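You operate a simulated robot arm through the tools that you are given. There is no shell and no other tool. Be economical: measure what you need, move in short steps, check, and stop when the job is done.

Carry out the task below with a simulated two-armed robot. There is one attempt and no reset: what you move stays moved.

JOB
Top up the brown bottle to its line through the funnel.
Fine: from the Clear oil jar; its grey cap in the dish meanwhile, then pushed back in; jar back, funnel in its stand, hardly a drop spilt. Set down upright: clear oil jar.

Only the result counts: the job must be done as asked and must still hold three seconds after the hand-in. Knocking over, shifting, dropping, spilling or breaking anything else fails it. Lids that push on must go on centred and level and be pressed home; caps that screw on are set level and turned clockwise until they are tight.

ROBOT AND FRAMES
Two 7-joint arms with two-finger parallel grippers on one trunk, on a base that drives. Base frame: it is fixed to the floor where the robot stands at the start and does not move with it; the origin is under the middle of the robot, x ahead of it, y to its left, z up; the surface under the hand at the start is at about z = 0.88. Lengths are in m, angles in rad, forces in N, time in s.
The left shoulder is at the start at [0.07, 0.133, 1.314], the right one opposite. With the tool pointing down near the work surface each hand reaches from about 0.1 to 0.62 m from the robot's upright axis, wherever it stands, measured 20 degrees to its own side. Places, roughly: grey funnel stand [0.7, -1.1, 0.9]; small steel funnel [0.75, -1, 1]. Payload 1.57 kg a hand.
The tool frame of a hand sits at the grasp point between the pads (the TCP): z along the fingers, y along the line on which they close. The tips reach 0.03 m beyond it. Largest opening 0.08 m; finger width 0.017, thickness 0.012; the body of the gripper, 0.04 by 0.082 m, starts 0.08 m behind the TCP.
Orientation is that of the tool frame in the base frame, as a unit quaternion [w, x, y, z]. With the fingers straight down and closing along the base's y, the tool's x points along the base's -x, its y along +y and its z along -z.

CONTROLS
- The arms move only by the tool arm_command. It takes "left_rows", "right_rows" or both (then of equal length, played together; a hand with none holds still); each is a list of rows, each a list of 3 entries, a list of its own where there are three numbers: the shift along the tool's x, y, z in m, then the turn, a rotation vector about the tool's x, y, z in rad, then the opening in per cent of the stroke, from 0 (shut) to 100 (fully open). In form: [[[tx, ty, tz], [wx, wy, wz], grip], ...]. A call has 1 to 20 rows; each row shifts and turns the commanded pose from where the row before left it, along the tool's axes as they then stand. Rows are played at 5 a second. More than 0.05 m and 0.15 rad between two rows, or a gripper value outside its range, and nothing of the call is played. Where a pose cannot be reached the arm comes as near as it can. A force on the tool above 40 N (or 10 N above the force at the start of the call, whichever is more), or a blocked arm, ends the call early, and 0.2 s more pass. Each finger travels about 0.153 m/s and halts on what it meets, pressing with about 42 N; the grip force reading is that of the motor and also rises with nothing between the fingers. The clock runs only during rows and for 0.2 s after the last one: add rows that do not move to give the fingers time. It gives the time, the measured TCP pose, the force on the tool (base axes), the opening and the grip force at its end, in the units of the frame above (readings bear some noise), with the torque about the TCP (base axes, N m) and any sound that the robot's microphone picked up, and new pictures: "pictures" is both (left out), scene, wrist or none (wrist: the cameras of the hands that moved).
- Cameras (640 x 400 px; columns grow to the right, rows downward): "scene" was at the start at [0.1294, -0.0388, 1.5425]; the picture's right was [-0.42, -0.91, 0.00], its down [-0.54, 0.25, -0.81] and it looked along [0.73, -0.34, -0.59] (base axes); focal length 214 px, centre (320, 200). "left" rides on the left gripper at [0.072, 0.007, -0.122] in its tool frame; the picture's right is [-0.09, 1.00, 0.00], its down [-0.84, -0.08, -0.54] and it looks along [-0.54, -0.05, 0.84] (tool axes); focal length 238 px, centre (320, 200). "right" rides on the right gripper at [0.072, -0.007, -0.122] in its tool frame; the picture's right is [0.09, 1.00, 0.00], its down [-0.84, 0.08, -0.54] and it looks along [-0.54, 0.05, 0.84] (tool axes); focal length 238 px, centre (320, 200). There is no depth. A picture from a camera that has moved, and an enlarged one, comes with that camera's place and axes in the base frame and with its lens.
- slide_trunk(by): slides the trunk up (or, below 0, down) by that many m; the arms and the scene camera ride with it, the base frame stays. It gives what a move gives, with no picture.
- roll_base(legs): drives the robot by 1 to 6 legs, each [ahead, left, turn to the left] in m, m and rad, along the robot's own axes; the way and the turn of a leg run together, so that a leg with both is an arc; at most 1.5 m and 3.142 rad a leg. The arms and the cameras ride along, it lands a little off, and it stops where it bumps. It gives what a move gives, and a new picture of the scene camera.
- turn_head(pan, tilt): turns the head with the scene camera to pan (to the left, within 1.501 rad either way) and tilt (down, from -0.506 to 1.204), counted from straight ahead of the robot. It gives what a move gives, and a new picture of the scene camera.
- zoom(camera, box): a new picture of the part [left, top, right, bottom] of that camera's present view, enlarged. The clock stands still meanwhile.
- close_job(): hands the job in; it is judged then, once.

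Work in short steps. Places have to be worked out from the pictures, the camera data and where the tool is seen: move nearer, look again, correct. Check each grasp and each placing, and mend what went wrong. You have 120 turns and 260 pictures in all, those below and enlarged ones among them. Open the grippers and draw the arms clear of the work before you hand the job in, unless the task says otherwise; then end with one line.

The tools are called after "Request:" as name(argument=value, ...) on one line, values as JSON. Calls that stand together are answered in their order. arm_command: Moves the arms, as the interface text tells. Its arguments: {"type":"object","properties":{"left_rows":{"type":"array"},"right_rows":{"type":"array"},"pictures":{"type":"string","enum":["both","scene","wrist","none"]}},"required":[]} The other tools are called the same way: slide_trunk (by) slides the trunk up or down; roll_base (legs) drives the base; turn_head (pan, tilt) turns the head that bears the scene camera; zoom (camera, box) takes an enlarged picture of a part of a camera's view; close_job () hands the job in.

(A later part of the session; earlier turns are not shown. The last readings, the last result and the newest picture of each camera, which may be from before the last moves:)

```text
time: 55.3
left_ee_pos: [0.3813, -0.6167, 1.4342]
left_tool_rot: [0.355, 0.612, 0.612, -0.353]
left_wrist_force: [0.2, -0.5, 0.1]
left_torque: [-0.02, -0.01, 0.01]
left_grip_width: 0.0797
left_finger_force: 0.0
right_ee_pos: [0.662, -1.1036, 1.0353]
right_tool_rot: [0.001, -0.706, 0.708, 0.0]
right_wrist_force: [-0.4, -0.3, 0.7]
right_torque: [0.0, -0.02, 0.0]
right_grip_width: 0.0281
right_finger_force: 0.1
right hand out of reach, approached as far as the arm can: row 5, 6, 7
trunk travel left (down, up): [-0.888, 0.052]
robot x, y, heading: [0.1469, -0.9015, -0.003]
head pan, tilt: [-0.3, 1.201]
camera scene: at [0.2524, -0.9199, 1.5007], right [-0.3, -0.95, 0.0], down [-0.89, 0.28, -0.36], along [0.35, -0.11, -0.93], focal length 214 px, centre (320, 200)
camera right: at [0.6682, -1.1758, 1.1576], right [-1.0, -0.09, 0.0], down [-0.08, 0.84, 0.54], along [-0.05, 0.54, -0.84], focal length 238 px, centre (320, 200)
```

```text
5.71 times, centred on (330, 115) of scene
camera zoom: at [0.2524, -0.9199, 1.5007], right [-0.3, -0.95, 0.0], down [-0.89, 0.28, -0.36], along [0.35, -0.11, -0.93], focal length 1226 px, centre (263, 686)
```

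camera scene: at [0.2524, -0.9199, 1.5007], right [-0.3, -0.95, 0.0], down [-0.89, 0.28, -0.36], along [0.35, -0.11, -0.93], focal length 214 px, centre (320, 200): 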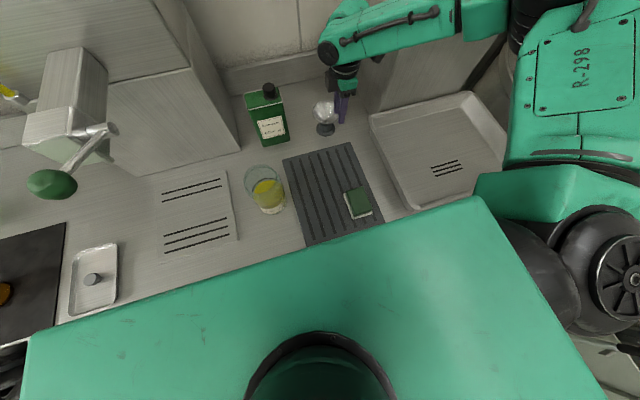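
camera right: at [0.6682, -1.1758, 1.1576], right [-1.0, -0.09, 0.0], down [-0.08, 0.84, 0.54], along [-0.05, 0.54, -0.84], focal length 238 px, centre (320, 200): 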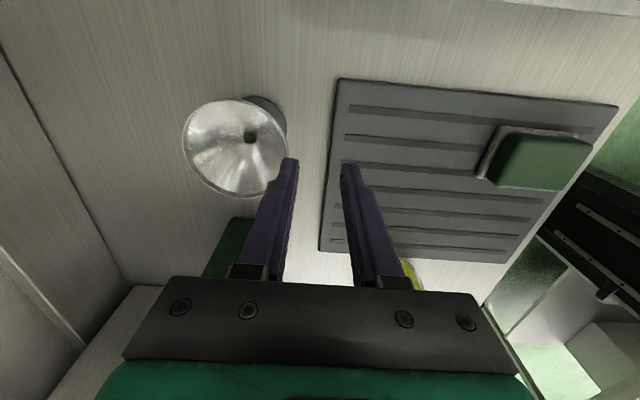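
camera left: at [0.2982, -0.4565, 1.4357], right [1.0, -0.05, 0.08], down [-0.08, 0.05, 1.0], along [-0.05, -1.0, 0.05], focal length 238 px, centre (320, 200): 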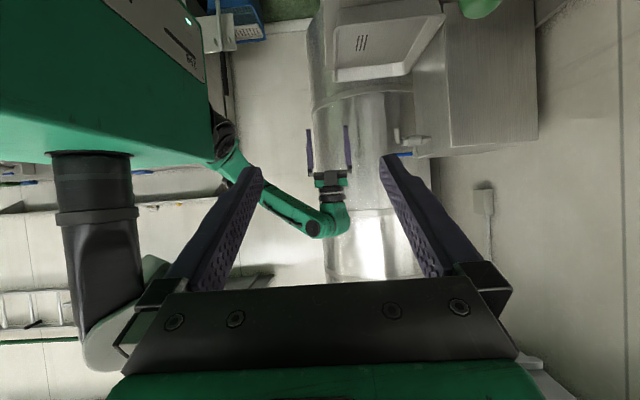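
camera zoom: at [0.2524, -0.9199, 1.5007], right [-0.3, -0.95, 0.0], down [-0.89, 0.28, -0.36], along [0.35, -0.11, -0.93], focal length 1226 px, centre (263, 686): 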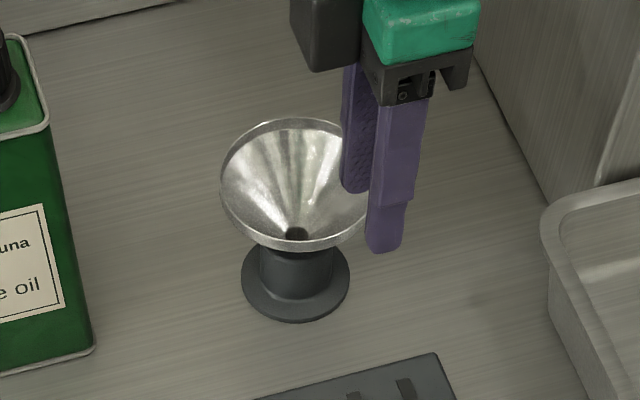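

Reach is short by about 3 cm. I raise the right hand and drive 0.06 m ahead.

Request:
arm_command(right_rows=[[[0, 0.01, -0.04], [0, 0, 0], 35], [[0, 0.01, -0.04], [0, 0, 0], 35], [[0, 0, -0.04], [0, 0, 0], 35], [[0, 0, 0], [0, 0, 0], 35]], pictures="none")

Request:
roll_base(legs=[[0.06, 0, 0]])

```text
time: 56.3
left_ee_pos: [0.3803, -0.6174, 1.4344]
left_tool_rot: [0.355, 0.612, 0.612, -0.354]
left_wrist_force: [0.7, 0.4, 0.8]
left_torque: [-0.03, -0.01, -0.02]
left_grip_width: 0.0799
left_finger_force: 0.1
right_ee_pos: [0.6446, -1.1037, 1.1576]
right_tool_rot: [0.0, -0.706, 0.708, 0.0]
right_wrist_force: [0.1, -0.5, 0.3]
right_torque: [-0.01, -0.02, 0.02]
right_grip_width: 0.028
right_finger_force: 0.1
trunk travel left (down, up): [-0.888, 0.052]
robot x, y, heading: [0.1492, -0.9043, -0.003]
head pan, tilt: [-0.3, 1.201]
```

```text
time: 57.0
left_ee_pos: [0.3798, -0.6178, 1.4345]
left_tool_rot: [0.356, 0.611, 0.614, -0.351]
left_wrist_force: [0.4, -0.4, -0.7]
left_torque: [-0.01, -0.02, 0.03]
left_grip_width: 0.0799
left_finger_force: 0.0
right_ee_pos: [0.6448, -1.1031, 1.157]
right_tool_rot: [0.0, -0.706, 0.708, -0.001]
right_wrist_force: [0.1, 0.2, -0.3]
right_torque: [0.05, 0.0, 0.02]
right_grip_width: 0.028
right_finger_force: 0.1
trunk travel left (down, up): [-0.888, 0.052]
robot x, y, heading: [0.1506, -0.9049, -0.002]
head pan, tilt: [-0.3, 1.201]
stopped in leg 1: the robot was blocked; the commanded pose is now the measured one
camera scene: at [0.2529, -0.9205, 1.5007], right [-0.3, -0.96, 0.0], down [-0.89, 0.28, -0.36], along [0.35, -0.11, -0.93], focal length 214 px, centre (320, 200)
```

scene: 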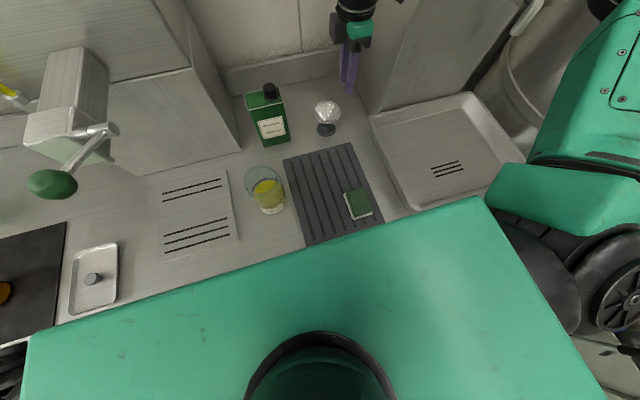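

The base is at its forward stop. Lowering the trunk will lengthen the low reach, but the left hand must first rise clear of the lever ball; I lift and pull it back.

Request:
arm_command(left_rows=[[[-0.022, -0.02, -0.025], [0, 0, 0], 100], [[-0.022, -0.02, -0.025], [0, 0, 0], 100], [[-0.022, -0.02, -0.025], [0, 0, 0], 100], [[-0.022, -0.02, -0.025], [0, 0, 0], 100], [[0, 0, 0], [0, 0, 0], 100]], pictures="none")

```text
time: 58.2
left_ee_pos: [0.3519, -0.6432, 1.5286]
left_tool_rot: [0.356, 0.611, 0.613, -0.352]
left_wrist_force: [1.1, -0.1, -0.6]
left_torque: [-0.02, 0.0, -0.03]
left_grip_width: 0.0799
left_finger_force: 0.0
left hand out of reach, approached as far as the arm can: row 1, 2, 3, 4
right_ee_pos: [0.6462, -1.1032, 1.1581]
right_tool_rot: [0.0, -0.706, 0.708, 0.0]
right_wrist_force: [-1.0, 0.6, 1.0]
right_torque: [0.0, 0.01, 0.03]
right_grip_width: 0.028
right_finger_force: 0.1
trunk travel left (down, up): [-0.888, 0.052]
robot x, y, heading: [0.1525, -0.9021, -0.002]
head pan, tilt: [-0.3, 1.201]
```

The left hand is now at z≈1.53, giving room. I slide the trunk down 0.14.

Request:
slide_trunk(by=-0.14)

Request:
turn_head(pan=-0.3, tilt=0.95)

```text
time: 59.8
left_ee_pos: [0.3517, -0.6425, 1.3875]
left_tool_rot: [0.356, 0.611, 0.613, -0.353]
left_wrist_force: [0.2, -0.2, 0.8]
left_torque: [0.01, -0.02, 0.01]
left_grip_width: 0.08
left_finger_force: 0.0
right_ee_pos: [0.6445, -1.1027, 1.0174]
right_tool_rot: [0.001, -0.707, 0.708, -0.002]
right_wrist_force: [-0.5, 0.0, -0.4]
right_torque: [-0.01, -0.01, -0.01]
right_grip_width: 0.0278
right_finger_force: 0.1
trunk travel left (down, up): [-0.748, 0.192]
robot x, y, heading: [0.1468, -0.904, 0.002]
head pan, tilt: [-0.3, 1.201]
```

```text
time: 60.6
left_ee_pos: [0.351, -0.6435, 1.3884]
left_tool_rot: [0.357, 0.611, 0.613, -0.352]
left_wrist_force: [-0.9, 0.2, 0.7]
left_torque: [-0.03, 0.02, 0.02]
left_grip_width: 0.08
left_finger_force: 0.1
right_ee_pos: [0.6455, -1.103, 1.0171]
right_tool_rot: [0.0, -0.706, 0.708, -0.001]
right_wrist_force: [-0.4, 0.9, 0.3]
right_torque: [0.01, 0.02, -0.01]
right_grip_width: 0.0281
right_finger_force: 0.1
trunk travel left (down, up): [-0.748, 0.192]
robot x, y, heading: [0.148, -0.9013, 0.001]
head pan, tilt: [-0.3, 0.949]
camera scene: at [0.2692, -0.9255, 1.3769], right [-0.3, -0.96, 0.0], down [-0.78, 0.24, -0.58], along [0.56, -0.17, -0.81], focal length 214 px, centre (320, 200)
```

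scene: 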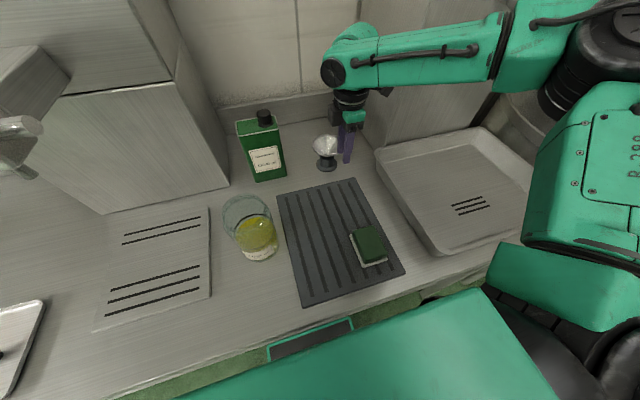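

Now I move forward over the near rim, tips still above it.

Request:
arm_command(right_rows=[[[-0.003, -0.0145, -0.003], [0, 0, 0], 35], [[-0.003, -0.0145, 0], [0, 0, 0], 35], [[-0.002, -0.0145, 0], [0, 0, 0], 35], [[0, 0, 0], [0, 0, 0], 35]], pictures="wrist")

Request:
zoom(camera="scene", box=[295, 110, 375, 180])

Request:
zoom(camera="right", box=[200, 60, 380, 220])

```text
time: 61.6
left_ee_pos: [0.3502, -0.6428, 1.3881]
left_tool_rot: [0.357, 0.611, 0.612, -0.353]
left_wrist_force: [0.2, 0.3, -0.3]
left_torque: [0.0, 0.0, 0.01]
left_grip_width: 0.0801
left_finger_force: 0.1
right_ee_pos: [0.6881, -1.0953, 1.0199]
right_tool_rot: [0.001, -0.707, 0.708, -0.001]
right_wrist_force: [0.3, -0.6, 0.2]
right_torque: [0.0, -0.01, 0.02]
right_grip_width: 0.028
right_finger_force: 0.1
trunk travel left (down, up): [-0.748, 0.192]
robot x, y, heading: [0.1498, -0.9032, 0.002]
head pan, tilt: [-0.3, 0.949]
camera right: at [0.694, -1.1665, 1.142], right [-1.0, -0.09, 0.0], down [-0.08, 0.84, 0.54], along [-0.05, 0.54, -0.84], focal length 238 px, centre (320, 200)
```

right: 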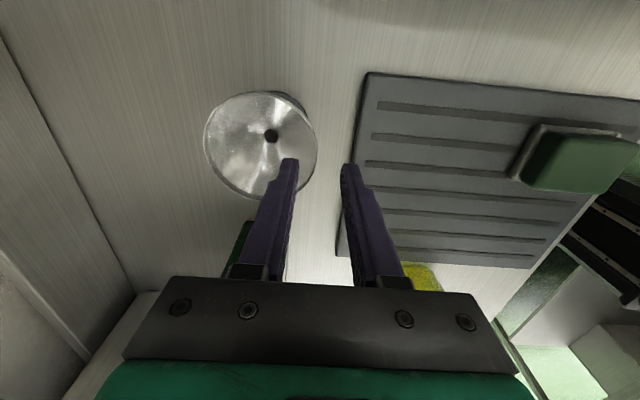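

```text
5.71 times, centred on (335, 145) of scene
camera zoom: at [0.269, -0.9255, 1.3769], right [-0.3, -0.96, 0.0], down [-0.78, 0.24, -0.58], along [0.56, -0.17, -0.81], focal length 1226 px, centre (234, 514)
```

zoom: 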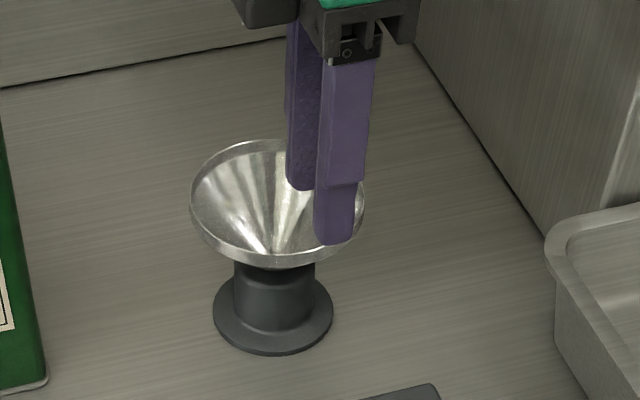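

```text
2.50 times, centred on (290, 140) of right
camera zoom: at [0.694, -1.1665, 1.142], right [-1.0, -0.09, 0.0], down [-0.08, 0.84, 0.54], along [-0.05, 0.54, -0.84], focal length 596 px, centre (395, 350)
```

zoom: 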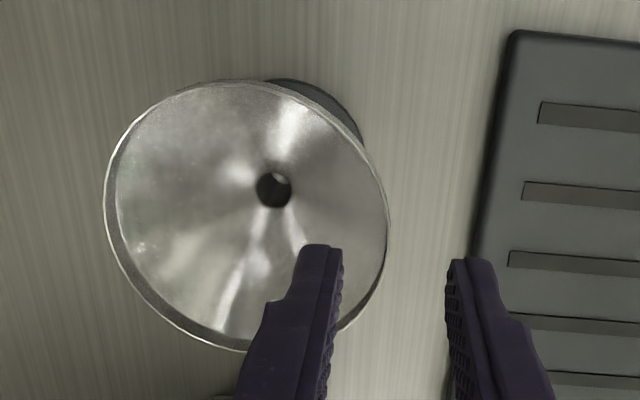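

Rim near edge x≈0.690, centre y≈−1.097, z≈0.965. I lower the fingertips about 6 mm below the rim with the lip between them.

Request:
arm_command(right_rows=[[[0.0015, -0.002, 0.012], [0, 0, 0], 35], [[0, 0, 0.012], [0, 0, 0], 35], [[0, 0, 0.007], [0, 0, 0], 35], [[0, 0, 0], [0, 0, 0], 35]], pictures="none")

Request:
zoom(camera="scene", box=[295, 110, 375, 180])

Request:
zoom(camera="right", box=[200, 60, 380, 220])

```text
time: 62.6
left_ee_pos: [0.3509, -0.6431, 1.3884]
left_tool_rot: [0.357, 0.611, 0.612, -0.353]
left_wrist_force: [0.2, 0.4, 0.4]
left_torque: [0.0, 0.03, 0.02]
left_grip_width: 0.08
left_finger_force: 0.1
right_ee_pos: [0.6902, -1.0962, 0.9887]
right_tool_rot: [0.001, -0.706, 0.708, -0.001]
right_wrist_force: [0.4, 0.3, -0.5]
right_torque: [0.0, 0.01, 0.01]
right_grip_width: 0.028
right_finger_force: 0.1
trunk travel left (down, up): [-0.748, 0.192]
robot x, y, heading: [0.1491, -0.9011, 0.003]
head pan, tilt: [-0.3, 0.949]
```

```text
5.71 times, centred on (335, 145) of scene
camera zoom: at [0.2694, -0.9255, 1.3769], right [-0.3, -0.96, 0.0], down [-0.78, 0.24, -0.58], along [0.56, -0.17, -0.81], focal length 1226 px, centre (234, 514)
```

zoom: 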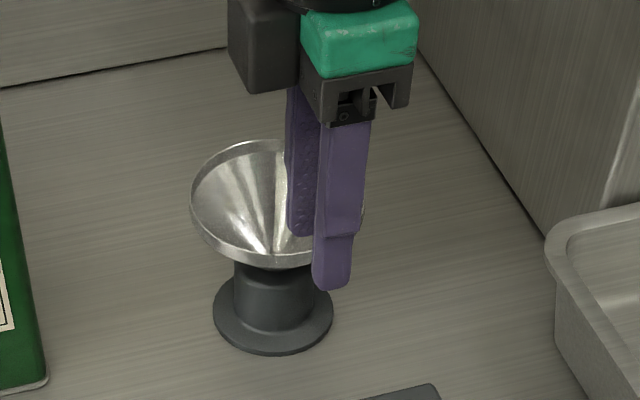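

```text
2.50 times, centred on (290, 140) of right
camera zoom: at [0.6967, -1.1685, 1.1109], right [-1.0, -0.09, 0.0], down [-0.08, 0.84, 0.54], along [-0.05, 0.54, -0.84], focal length 596 px, centre (395, 350)
```

zoom: 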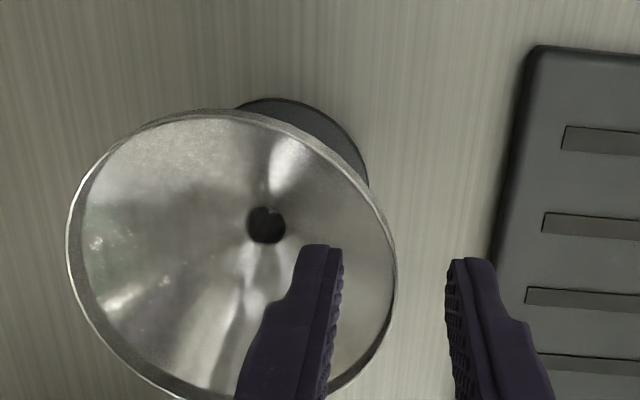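

The lip sits midway between the fingers. I close slowly.

Request:
arm_command(right_rows=[[[0, 0, 0], [0, 0, 0], 25], [[0, 0, 0], [0, 0, 0], 15], [[0, 0, 0], [0, 0, 0], 8], [[0, 0, 0], [0, 0, 0], 0], [[0, 0, 0], [0, 0, 0], 0], [[0, 0, 0], [0, 0, 0], 0]], pictures="none")

Request:
zoom(camera="scene", box=[295, 110, 375, 180])

Request:
zoom(camera="right", box=[200, 60, 380, 220])

```text
time: 64.0
left_ee_pos: [0.3479, -0.6417, 1.389]
left_tool_rot: [0.358, 0.611, 0.612, -0.352]
left_wrist_force: [-0.5, 1.1, 0.6]
left_torque: [-0.01, 0.01, 0.01]
left_grip_width: 0.0799
left_finger_force: 0.0
right_ee_pos: [0.6895, -1.0948, 0.9905]
right_tool_rot: [0.002, -0.706, 0.708, -0.002]
right_wrist_force: [-2.6, 1.3, 10.6]
right_torque: [0.12, 0.04, 0.09]
right_grip_width: 0.0
right_finger_force: 21.3
trunk travel left (down, up): [-0.748, 0.192]
robot x, y, heading: [0.1486, -0.902, -0.0]
head pan, tilt: [-0.3, 0.949]
```

```text
5.71 times, centred on (335, 145) of scene
camera zoom: at [0.2664, -0.9245, 1.3773], right [-0.3, -0.96, 0.0], down [-0.78, 0.24, -0.58], along [0.56, -0.17, -0.81], focal length 1226 px, centre (234, 514)
```

zoom: 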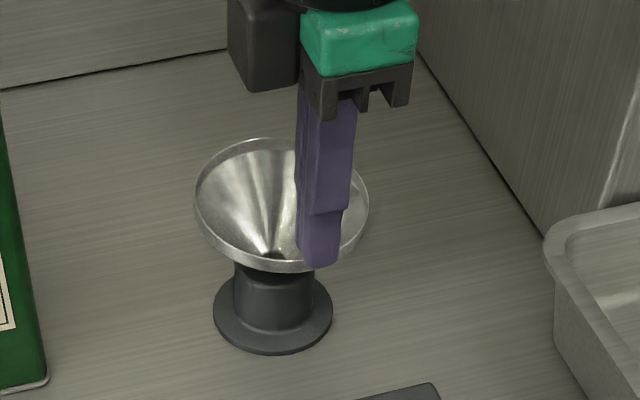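

```text
2.50 times, centred on (290, 140) of right
camera zoom: at [0.6944, -1.1676, 1.113], right [-1.0, -0.09, 0.0], down [-0.08, 0.84, 0.54], along [-0.05, 0.54, -0.84], focal length 596 px, centre (395, 350)
```

zoom: 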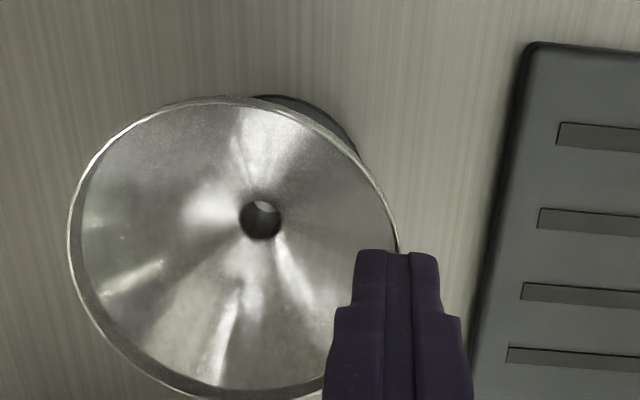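

Grip width reads zero (thin sheet) with the lip pinched. I lift slowly and check whether the funnel comes along.

Request:
arm_command(right_rows=[[[0, 0, -0.01], [0, 0, 0], 0], [[0, 0, -0.015], [0, 0, 0], 0], [[0, 0, -0.02], [0, 0, 0], 0], [[0, 0, -0.02], [0, 0, 0], 0], [[0, 0, 0], [0, 0, 0], 0]], pictures="wrist")

Request:
zoom(camera="scene", box=[285, 90, 385, 180])

```text
time: 65.2
left_ee_pos: [0.3501, -0.6426, 1.3893]
left_tool_rot: [0.357, 0.61, 0.613, -0.352]
left_wrist_force: [0.1, -0.2, 0.1]
left_torque: [0.0, 0.0, -0.02]
left_grip_width: 0.08
left_finger_force: 0.0
right_ee_pos: [0.6901, -1.095, 1.0546]
right_tool_rot: [0.0, -0.706, 0.708, 0.0]
right_wrist_force: [0.2, -0.1, 0.8]
right_torque: [0.01, 0.0, -0.01]
right_grip_width: 0.0
right_finger_force: 21.5
trunk travel left (down, up): [-0.748, 0.192]
robot x, y, heading: [0.149, -0.9034, 0.001]
head pan, tilt: [-0.3, 0.949]
camera right: at [0.6961, -1.1677, 1.1763], right [-1.0, -0.09, 0.0], down [-0.08, 0.84, 0.54], along [-0.05, 0.54, -0.84], focal length 238 px, centre (320, 200)
```

right: 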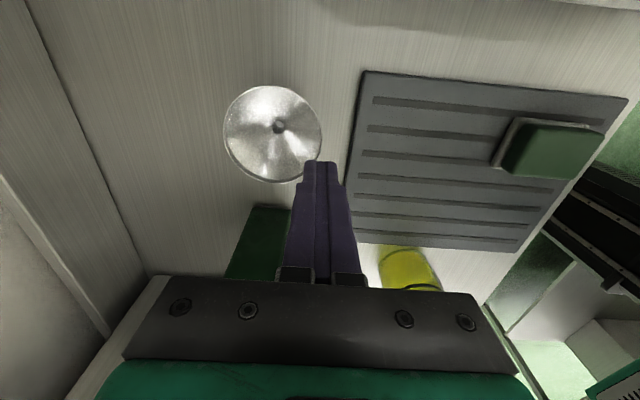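

```text
4.44 times, centred on (335, 135) of scene
camera zoom: at [0.2691, -0.9254, 1.3769], right [-0.3, -0.96, 0.0], down [-0.78, 0.24, -0.58], along [0.56, -0.17, -0.81], focal length 953 px, centre (253, 489)
```

zoom: 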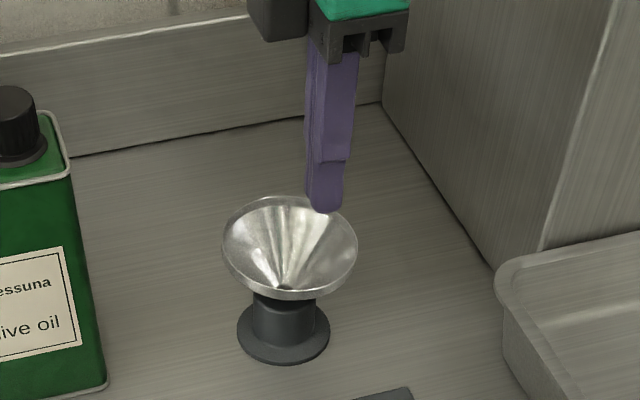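

The thin lip slipped out upward; the funnel is still seated in its stand. I'll pinch with the hand tilted about 35° so the pads span lip and cone. I back up, tilt and approach to a pre-pose.

Request:
arm_command(right_rows=[[[0.002, 0, -0.02], [0, 0, 0], 0], [[0, 0.025, 0], [0, 0, 0], 20], [[0, 0.025, 0], [0, 0, 0], 30], [[0, 0, 0], [0.15, 0, 0], 30], [[0, 0, 0], [0.15, 0, 0], 30], [[0, 0, 0], [0.15, 0, 0], 30], [[0, 0, 0], [0.15, 0, 0], 30], [[0, 0.009, 0.0272], [0, 0, 0], 30], [[0, 0.009, 0.0272], [0, 0, 0], 30], [[0, 0, 0], [0, 0, 0], 30]], pictures="wrist")

Request:
zoom(camera="scene", box=[285, 90, 385, 180])

Request:
zoom(camera="right", box=[200, 80, 380, 240])

```text
time: 67.4
left_ee_pos: [0.3498, -0.6432, 1.3892]
left_tool_rot: [0.357, 0.611, 0.612, -0.352]
left_wrist_force: [-0.1, 0.4, -0.5]
left_torque: [0.02, 0.01, 0.04]
left_grip_width: 0.08
left_finger_force: 0.1
right_ee_pos: [0.655, -1.0997, 1.0196]
right_tool_rot: [0.209, -0.675, 0.676, -0.21]
right_wrist_force: [0.6, 0.2, -0.2]
right_torque: [0.0, -0.01, -0.03]
right_grip_width: 0.0239
right_finger_force: 0.1
trunk travel left (down, up): [-0.748, 0.192]
robot x, y, heading: [0.1469, -0.9014, -0.0]
head pan, tilt: [-0.3, 0.949]
camera right: at [0.5914, -1.1711, 1.124], right [-0.82, -0.09, -0.56], down [-0.37, 0.84, 0.4], along [0.43, 0.54, -0.72], focal length 238 px, centre (320, 200)
```

right: 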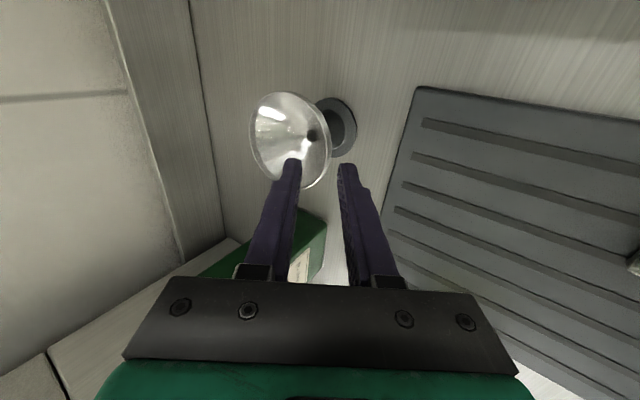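

```text
4.44 times, centred on (335, 135) of scene
camera zoom: at [0.2683, -0.9257, 1.377], right [-0.3, -0.96, 0.0], down [-0.78, 0.24, -0.58], along [0.56, -0.17, -0.81], focal length 953 px, centre (253, 489)
```

zoom: 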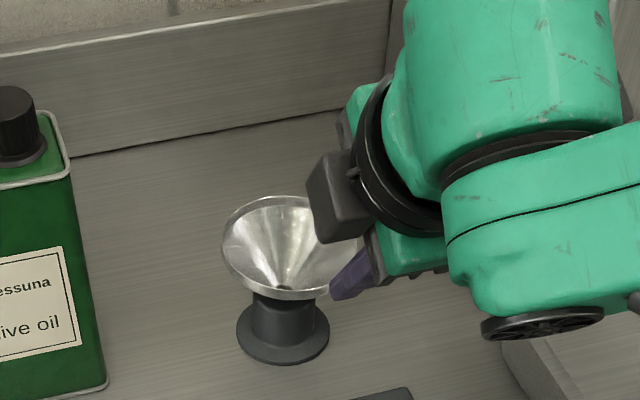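

```text
2.50 times, centred on (290, 160) of right
camera zoom: at [0.5914, -1.1711, 1.124], right [-0.82, -0.09, -0.56], down [-0.37, 0.84, 0.4], along [0.43, 0.54, -0.72], focal length 596 px, centre (395, 300)
```

zoom: 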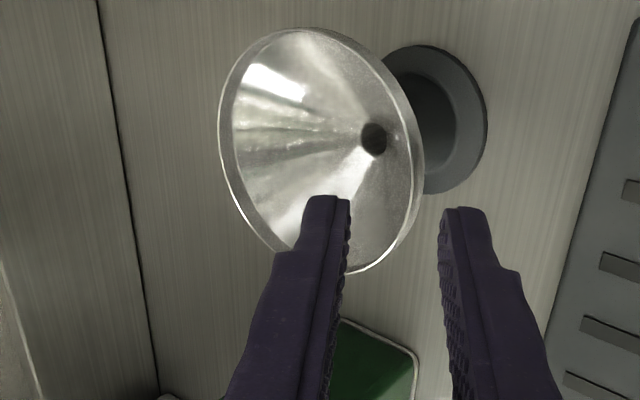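

The wall lies between the open fingers. I push along the tool axis 5.5 cm so it slides between the pads.

Request:
arm_command(right_rows=[[[-0.0027, 0.0018, 0.02], [0, 0, 0], 30], [[0, 0, 0.02], [0, 0, 0], 30], [[0, 0, 0.015], [0, 0, 0], 30], [[0, 0, 0], [0, 0, 0], 30]], pictures="none")

Request:
zoom(camera="right", box=[200, 80, 380, 240])

```text
time: 68.4
left_ee_pos: [0.3511, -0.6432, 1.3879]
left_tool_rot: [0.357, 0.611, 0.613, -0.352]
left_wrist_force: [1.3, 0.3, 0.5]
left_torque: [-0.02, -0.01, 0.02]
left_grip_width: 0.0799
left_finger_force: 0.0
right_ee_pos: [0.6857, -1.0963, 0.973]
right_tool_rot: [0.209, -0.675, 0.676, -0.21]
right_wrist_force: [-0.3, 1.4, 0.8]
right_torque: [-0.01, -0.04, 0.03]
right_grip_width: 0.0239
right_finger_force: 0.0
trunk travel left (down, up): [-0.748, 0.192]
robot x, y, heading: [0.1502, -0.9017, 0.005]
head pan, tilt: [-0.3, 0.949]
```

```text
2.50 times, centred on (290, 160) of right
camera zoom: at [0.6224, -1.1677, 1.0776], right [-0.82, -0.09, -0.56], down [-0.37, 0.84, 0.4], along [0.43, 0.54, -0.72], focal length 596 px, centre (395, 300)
```

zoom: 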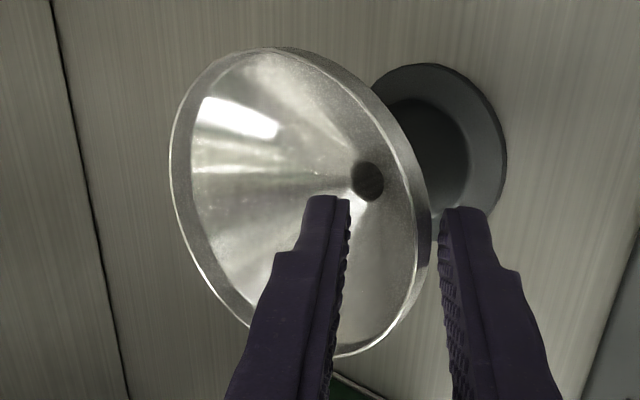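

Positioned well; a 4 mm shift outward centres the wall, then I close firmly.

Request:
arm_command(right_rows=[[[0, 0.004, 0.002], [0, 0, 0], 30], [[0, 0, 0], [0, 0, 0], 20], [[0, 0, 0], [0, 0, 0], 10], [[0, 0, 0], [0, 0, 0], 0], [[0, 0, 0], [0, 0, 0], 0], [[0, 0, 0], [0, 0, 0], 0]], pictures="none")

Request:
zoom(camera="right", box=[200, 80, 380, 240])

```text
time: 69.8
left_ee_pos: [0.35, -0.6428, 1.3889]
left_tool_rot: [0.357, 0.61, 0.613, -0.352]
left_wrist_force: [-0.7, -0.2, 0.0]
left_torque: [0.02, 0.0, -0.02]
left_grip_width: 0.08
left_finger_force: 0.1
right_ee_pos: [0.6842, -1.0963, 0.9723]
right_tool_rot: [0.21, -0.675, 0.675, -0.211]
right_wrist_force: [8.7, -0.1, 14.7]
right_torque: [-0.34, -1.0, 0.03]
right_grip_width: 0.0096
right_finger_force: 27.9
trunk travel left (down, up): [-0.748, 0.192]
robot x, y, heading: [0.1454, -0.9039, -0.003]
head pan, tilt: [-0.3, 0.949]
```

```text
2.50 times, centred on (290, 160) of right
camera zoom: at [0.6204, -1.1668, 1.0754], right [-0.82, -0.09, -0.57], down [-0.37, 0.84, 0.4], along [0.44, 0.54, -0.72], focal length 596 px, centre (395, 300)
```

zoom: 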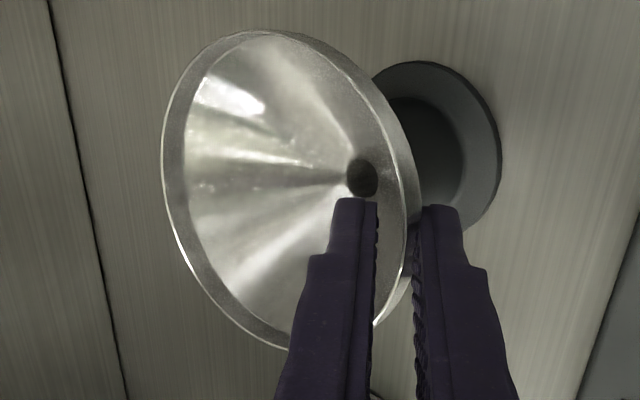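

Gripped at 9.6 mm width. I lift straight up slowly 6 cm.

Request:
arm_command(right_rows=[[[0, -0.0028, -0.0041], [0, 0, 0], 0], [[0, -0.0057, -0.0083], [0, 0, 0], 0], [[0, -0.0085, -0.0124], [0, 0, 0], 0], [[0, -0.0085, -0.0124], [0, 0, 0], 0], [[0, -0.0113, -0.0165], [0, 0, 0], 0], [[0, 0, 0], [0, 0, 0], 0]], pictures="wrist")

Request:
zoom(camera="scene", box=[275, 80, 395, 180])

```text
time: 71.2
left_ee_pos: [0.3528, -0.6438, 1.3878]
left_tool_rot: [0.357, 0.61, 0.613, -0.352]
left_wrist_force: [-1.0, -0.1, -0.4]
left_torque: [0.04, 0.03, -0.04]
left_grip_width: 0.0803
left_finger_force: 0.0
right_ee_pos: [0.6842, -1.0957, 1.034]
right_tool_rot: [0.208, -0.675, 0.676, -0.209]
right_wrist_force: [-0.1, 0.4, -0.4]
right_torque: [-0.01, 0.02, 0.02]
right_grip_width: 0.0061
right_finger_force: 25.9
trunk travel left (down, up): [-0.748, 0.192]
robot x, y, heading: [0.1536, -0.8985, -0.001]
head pan, tilt: [-0.3, 0.949]
camera right: at [0.6199, -1.1673, 1.138], right [-0.82, -0.09, -0.56], down [-0.37, 0.84, 0.4], along [0.43, 0.54, -0.72], focal length 238 px, centre (320, 200)
```

right: 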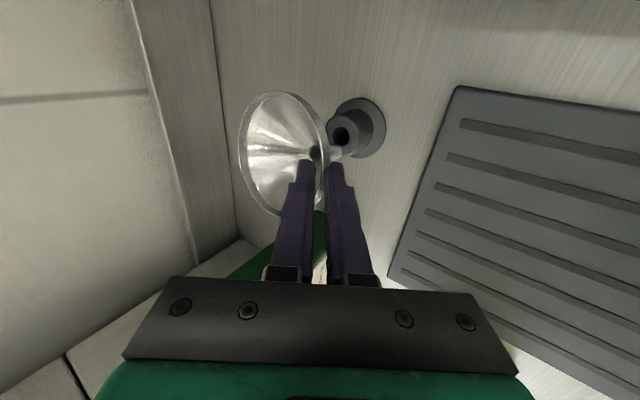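

```text
4.00 times, centred on (335, 130) of scene
camera zoom: at [0.2702, -0.9258, 1.3768], right [-0.3, -0.96, 0.0], down [-0.78, 0.24, -0.58], along [0.56, -0.17, -0.81], focal length 858 px, centre (260, 480)
```

zoom: 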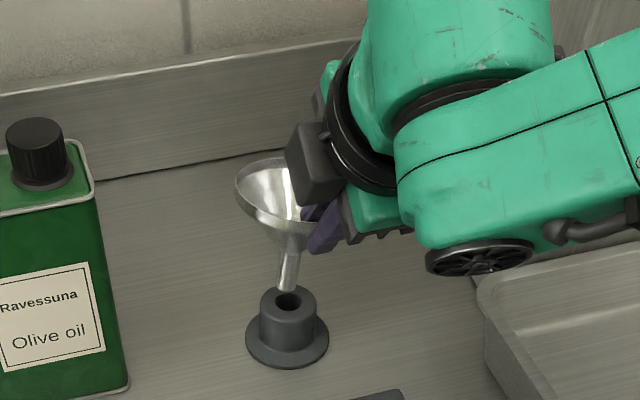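

The funnel is held, its stem clear of the stand. I raise the trunk again, then pull the right hand up and back.

Request:
slide_trunk(by=0.14)

Request:
arm_command(right_rows=[[[0, 0.01, -0.0366], [0, 0, 0], 0], [[0, 0.01, -0.0366], [0, 0, 0], 0], [[0, 0.033, -0.0226], [0, 0, 0], 0], [[0, 0.033, -0.0226], [0, 0, 0], 0], [[0, 0.033, -0.0226], [0, 0, 0], 0], [[0, 0, 0], [0, 0, 0], 0]], pictures="both")

```text
time: 72.9
left_ee_pos: [0.3509, -0.6437, 1.5275]
left_tool_rot: [0.358, 0.61, 0.613, -0.352]
left_wrist_force: [0.5, 0.7, 0.3]
left_torque: [-0.01, 0.0, 0.01]
left_grip_width: 0.0803
left_finger_force: 0.1
right_ee_pos: [0.6837, -1.0958, 1.1738]
right_tool_rot: [0.209, -0.675, 0.676, -0.209]
right_wrist_force: [0.7, -0.1, -1.6]
right_torque: [0.0, -0.01, 0.0]
right_grip_width: 0.0066
right_finger_force: 25.8
trunk travel left (down, up): [-0.888, 0.052]
robot x, y, heading: [0.1495, -0.9053, 0.001]
head pan, tilt: [-0.3, 0.949]
```

```text
time: 74.3
left_ee_pos: [0.3507, -0.6445, 1.5293]
left_tool_rot: [0.357, 0.611, 0.613, -0.352]
left_wrist_force: [0.2, -0.7, -0.1]
left_torque: [0.0, 0.02, 0.02]
left_grip_width: 0.0798
left_finger_force: 0.1
right_ee_pos: [0.6053, -1.0944, 1.2224]
right_tool_rot: [0.209, -0.675, 0.676, -0.208]
right_wrist_force: [0.3, 0.0, -0.2]
right_torque: [0.0, 0.0, 0.02]
right_grip_width: 0.0063
right_finger_force: 26.0
right hand out of reach, approached as far as the arm can: row 3, 4, 5
trunk travel left (down, up): [-0.888, 0.052]
robot x, y, heading: [0.145, -0.9018, -0.003]
head pan, tilt: [-0.3, 0.949]
camera scene: at [0.2688, -0.9258, 1.5169], right [-0.3, -0.96, 0.0], down [-0.78, 0.24, -0.58], along [0.56, -0.17, -0.81], focal length 214 px, centre (320, 200)
camera right: at [0.5406, -1.1669, 1.3277], right [-0.82, -0.09, -0.56], down [-0.37, 0.84, 0.4], along [0.43, 0.54, -0.72], focal length 238 px, centre (320, 200)
```

scene: 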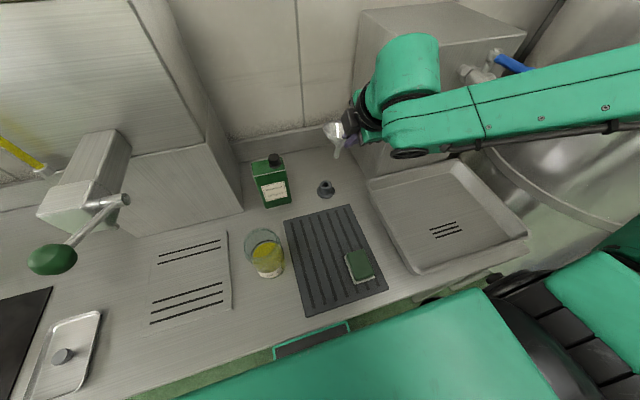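
right: 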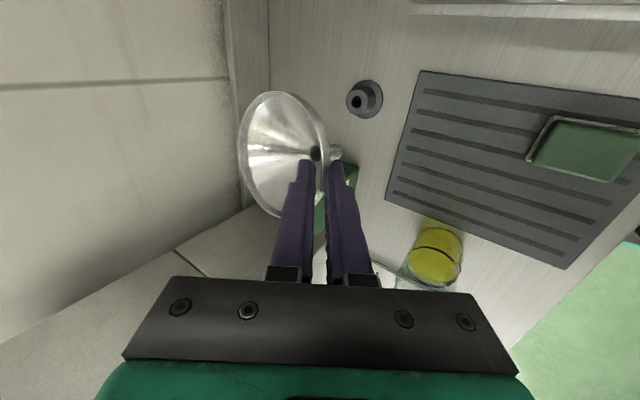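

The retraction is limited, so I back the base away 0.35 m first to pass well in front of the spout lever, then drive left.

Request:
roll_base(legs=[[-0.35, 0, 0]])

```text
time: 76.5
left_ee_pos: [0.0052, -0.643, 1.5281]
left_tool_rot: [0.357, 0.609, 0.614, -0.353]
left_wrist_force: [0.3, 0.3, 0.4]
left_torque: [0.03, 0.0, 0.0]
left_grip_width: 0.0803
left_finger_force: 0.0
right_ee_pos: [0.2593, -1.0948, 1.2221]
right_tool_rot: [0.209, -0.675, 0.675, -0.209]
right_wrist_force: [0.8, 0.8, -1.2]
right_torque: [0.01, 0.07, 0.04]
right_grip_width: 0.0064
right_finger_force: 26.5
trunk travel left (down, up): [-0.888, 0.052]
robot x, y, heading: [-0.1966, -0.8994, 0.003]
head pan, tilt: [-0.3, 0.949]
camera scene: at [-0.0757, -0.9255, 1.5166], right [-0.29, -0.96, 0.0], down [-0.78, 0.24, -0.58], along [0.55, -0.17, -0.81], focal length 214 px, centre (320, 200)
```

scene: 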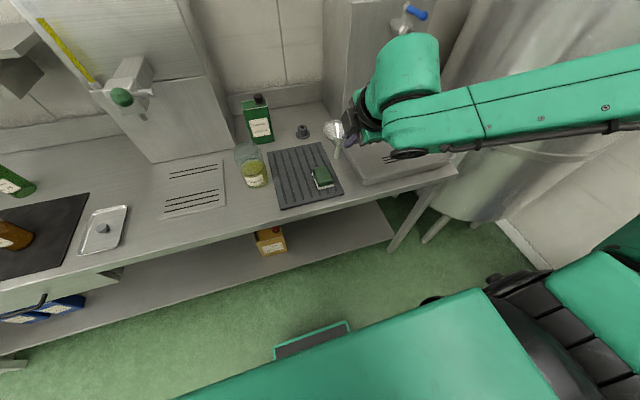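

Clear of the spout. Now left 0.93 m.

Request:
roll_base(legs=[[0, 0.93, 0]])

```text
time: 81.4
left_ee_pos: [0.0062, 0.2857, 1.5288]
left_tool_rot: [0.355, 0.613, 0.611, -0.353]
left_wrist_force: [-0.3, -0.6, 0.0]
left_torque: [-0.03, 0.01, -0.02]
left_grip_width: 0.08
left_finger_force: 0.0
right_ee_pos: [0.2569, -0.1679, 1.2231]
right_tool_rot: [0.209, -0.674, 0.678, -0.209]
right_wrist_force: [-0.1, -0.3, -0.7]
right_torque: [0.03, 0.03, -0.02]
right_grip_width: 0.0059
right_finger_force: 25.5
trunk travel left (down, up): [-0.888, 0.052]
robot x, y, heading: [-0.1954, 0.0291, -0.004]
head pan, tilt: [-0.3, 0.949]
camera scene: at [-0.0773, 0.0032, 1.5169], right [-0.3, -0.95, 0.0], down [-0.78, 0.25, -0.58], along [0.56, -0.17, -0.81], focal length 214 px, centre (320, 200)
```

scene: 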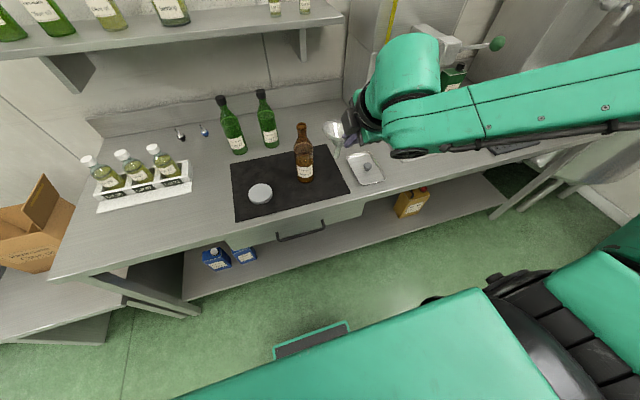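

I raise the funnel 6 cm so the stem clears the bottle top, then drive ahead 0.13 m.

Request:
arm_command(right_rows=[[[0, -0.017, -0.0248], [0, 0, 0], 0], [[0, -0.017, -0.0248], [0, 0, 0], 0], [[0, 0, 0], [0, 0, 0], 0]], pictures="none")

Request:
roll_base(legs=[[0.13, 0, 0]])

Request:
turn_head(pan=-0.25, tilt=0.75)

```text
time: 82.2
left_ee_pos: [0.0053, 0.2874, 1.5284]
left_tool_rot: [0.356, 0.612, 0.612, -0.353]
left_wrist_force: [-0.3, -0.4, -0.2]
left_torque: [-0.04, 0.01, 0.02]
left_grip_width: 0.08
left_finger_force: 0.1
right_ee_pos: [0.257, -0.1664, 1.2835]
right_tool_rot: [0.208, -0.673, 0.678, -0.21]
right_wrist_force: [-0.2, 0.2, -0.6]
right_torque: [0.01, 0.01, -0.02]
right_grip_width: 0.0062
right_finger_force: 26.4
trunk travel left (down, up): [-0.888, 0.052]
robot x, y, heading: [-0.1976, 0.0298, -0.008]
head pan, tilt: [-0.3, 0.949]
```

```text
time: 83.5
left_ee_pos: [0.1296, 0.286, 1.5292]
left_tool_rot: [0.356, 0.614, 0.61, -0.353]
left_wrist_force: [-0.8, 0.5, 0.8]
left_torque: [0.01, 0.0, 0.03]
left_grip_width: 0.08
left_finger_force: 0.1
right_ee_pos: [0.3797, -0.1675, 1.2841]
right_tool_rot: [0.21, -0.672, 0.678, -0.21]
right_wrist_force: [-0.1, 0.9, 0.4]
right_torque: [0.0, 0.04, -0.01]
right_grip_width: 0.0063
right_finger_force: 26.3
trunk travel left (down, up): [-0.888, 0.052]
robot x, y, heading: [-0.0709, 0.029, -0.016]
head pan, tilt: [-0.3, 0.949]
camera scene: at [0.0453, 0.0035, 1.5173], right [-0.3, -0.95, 0.0], down [-0.77, 0.25, -0.58], along [0.56, -0.18, -0.81], focal length 214 px, centre (320, 200)
```

scene: 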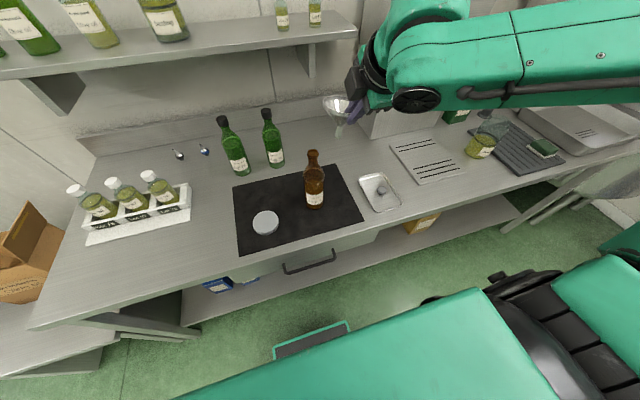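

```text
time: 84.2
left_ee_pos: [0.1333, 0.2854, 1.5294]
left_tool_rot: [0.356, 0.612, 0.611, -0.353]
left_wrist_force: [-0.4, 0.1, -0.8]
left_torque: [-0.05, 0.0, 0.03]
left_grip_width: 0.0798
left_finger_force: 0.0
right_ee_pos: [0.3848, -0.1676, 1.2828]
right_tool_rot: [0.208, -0.672, 0.679, -0.21]
right_wrist_force: [-0.1, 0.8, -0.4]
right_torque: [-0.03, 0.05, -0.01]
right_grip_width: 0.0061
right_finger_force: 25.6
trunk travel left (down, up): [-0.888, 0.052]
robot x, y, heading: [-0.0699, 0.0272, -0.013]
head pan, tilt: [-0.25, 0.75]
camera scene: at [0.0608, 0.0045, 1.5324], right [-0.25, -0.97, 0.0], down [-0.66, 0.17, -0.73], along [0.71, -0.19, -0.68], focal length 214 px, centre (320, 200)
```

scene: 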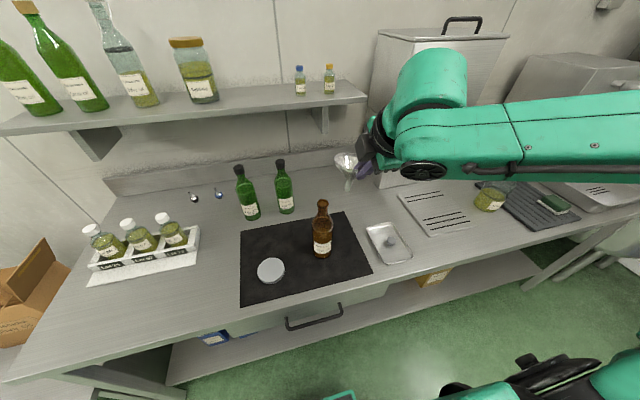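

Request:
zoom(camera="scene", box=[290, 120, 400, 270])

Request:
zoom(camera="right", box=[180, 20, 420, 240])

```text
2.67 times, centred on (345, 195) of scene
camera zoom: at [0.0608, 0.0045, 1.5324], right [-0.25, -0.97, 0.0], down [-0.66, 0.17, -0.73], along [0.71, -0.19, -0.68], focal length 572 px, centre (253, 213)
```

zoom: 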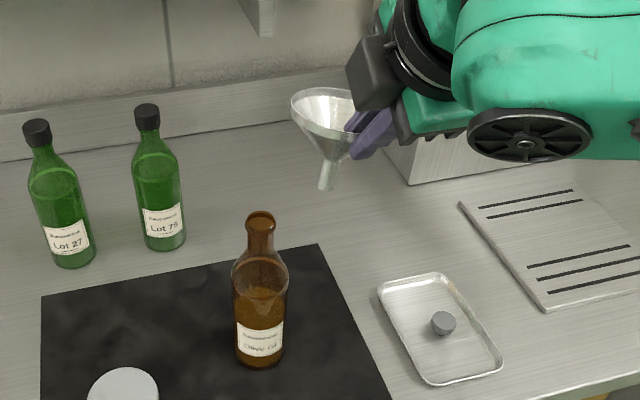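

```text
1.82 times, centred on (300, 130) of right
camera zoom: at [0.3202, -0.2394, 1.3874], right [-0.82, -0.09, -0.56], down [-0.36, 0.84, 0.4], along [0.44, 0.54, -0.72], focal length 433 px, centre (356, 327)
```

zoom: 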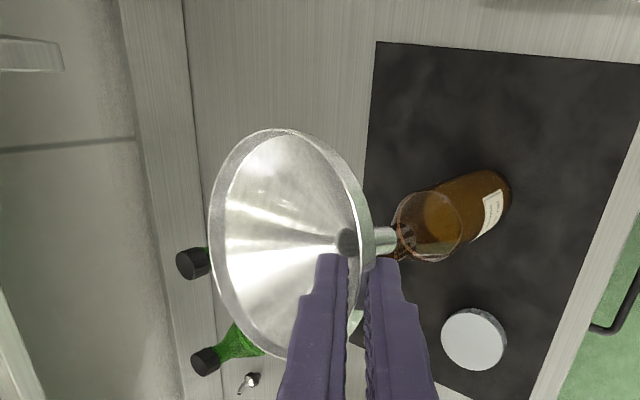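

The funnel axis is nearly vertical; its stem tip is at about (0.42,−0.16,1.20) and the bottle mouth at (0.478,−0.113,1.12). I shift over the mouth at constant height.

Request:
arm_command(right_rows=[[[-0.0157, -0.016, 0.011], [0, 0, 0], 0], [[-0.0157, -0.016, 0.011], [0, 0, 0], 0], [[-0.0157, -0.016, 0.011], [0, 0, 0], 0], [[0, 0, 0], [0, 0, 0], 0]], pictures="none")

Request:
zoom(camera="scene", box=[280, 120, 390, 250])

Request:
zoom(camera="right", box=[180, 20, 420, 240])

```text
time: 85.2
left_ee_pos: [0.1336, 0.2847, 1.5282]
left_tool_rot: [0.356, 0.613, 0.611, -0.353]
left_wrist_force: [-0.6, 0.2, -0.6]
left_torque: [-0.03, 0.01, 0.0]
left_grip_width: 0.08
left_finger_force: 0.1
right_ee_pos: [0.4433, -0.1225, 1.2832]
right_tool_rot: [0.208, -0.673, 0.678, -0.209]
right_wrist_force: [-0.2, 0.0, -0.7]
right_torque: [-0.01, -0.01, 0.0]
right_grip_width: 0.006
right_finger_force: 26.0
trunk travel left (down, up): [-0.888, 0.052]
robot x, y, heading: [-0.0724, 0.0255, -0.002]
head pan, tilt: [-0.25, 0.75]
```

```text
3.08 times, centred on (335, 185) of scene
camera zoom: at [0.0606, 0.0041, 1.5325], right [-0.25, -0.97, 0.0], down [-0.66, 0.17, -0.73], along [0.71, -0.19, -0.68], focal length 660 px, centre (274, 246)
```

zoom: 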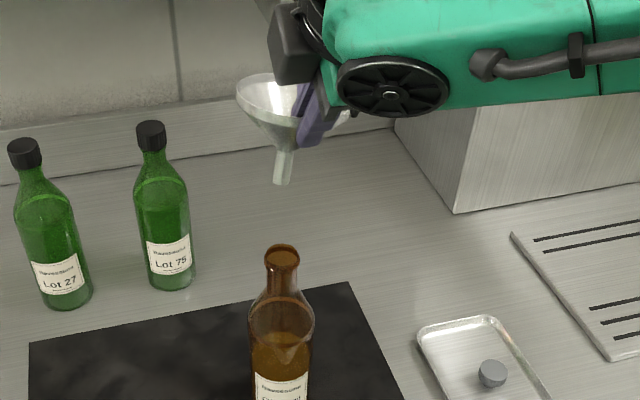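

```text
1.82 times, centred on (300, 130) of right
camera zoom: at [0.3787, -0.1935, 1.3874], right [-0.82, -0.09, -0.56], down [-0.36, 0.84, 0.4], along [0.44, 0.54, -0.72], focal length 433 px, centre (356, 327)
```

zoom: 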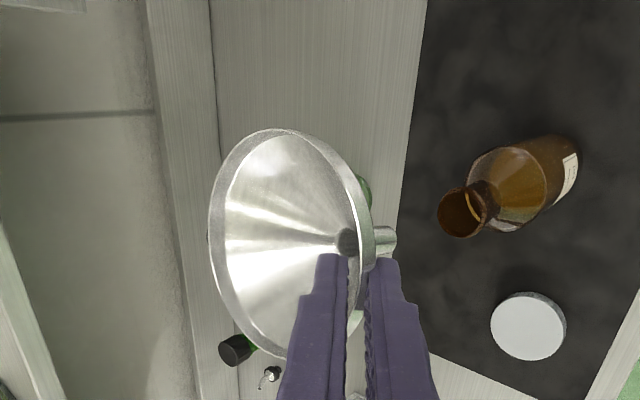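

Tip at (0.4775,−0.114,1.20) vs mouth (0.472,−0.113,1.13). I correct 4 mm and lower 5 cm, then recheck.

Request:
arm_command(right_rows=[[[0, 0.0105, 0.013], [0, 0, 0], 0], [[0, 0.0105, 0.013], [0, 0, 0], 0], [[0, 0.0105, 0.013], [0, 0, 0], 0], [[0, 0, 0], [0, 0, 0], 0]], pictures="none")

Request:
zoom(camera="scene", box=[280, 140, 360, 220])

Request:
zoom(camera="right", box=[240, 60, 420, 220])

```text
time: 86.2
left_ee_pos: [0.1341, 0.2852, 1.5284]
left_tool_rot: [0.355, 0.613, 0.61, -0.354]
left_wrist_force: [-0.5, -0.3, -0.6]
left_torque: [0.0, -0.01, 0.0]
left_grip_width: 0.08
left_finger_force: 0.1
right_ee_pos: [0.4398, -0.1219, 1.2329]
right_tool_rot: [0.208, -0.672, 0.678, -0.21]
right_wrist_force: [-0.6, 0.4, -0.4]
right_torque: [0.01, 0.05, 0.02]
right_grip_width: 0.0065
right_finger_force: 26.1
trunk travel left (down, up): [-0.888, 0.052]
robot x, y, heading: [-0.0713, 0.0304, -0.004]
head pan, tilt: [-0.25, 0.75]
```

```text
5.00 times, centred on (320, 180) of scene
camera zoom: at [0.0612, 0.0047, 1.5324], right [-0.25, -0.97, 0.0], down [-0.66, 0.17, -0.73], along [0.71, -0.19, -0.68], focal length 1072 px, centre (320, 300)
```

zoom: 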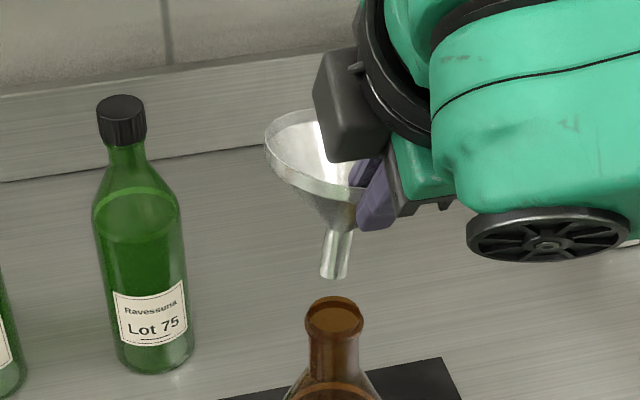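

```text
2.50 times, centred on (330, 140) of right
camera zoom: at [0.3754, -0.193, 1.3371], right [-0.82, -0.09, -0.56], down [-0.36, 0.84, 0.4], along [0.44, 0.54, -0.72], focal length 596 px, centre (295, 350)
```

zoom: 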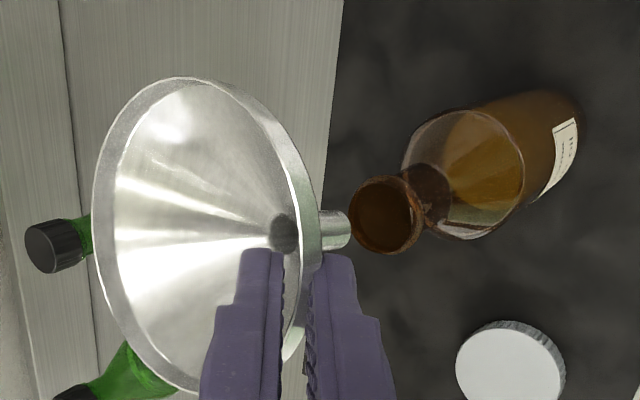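

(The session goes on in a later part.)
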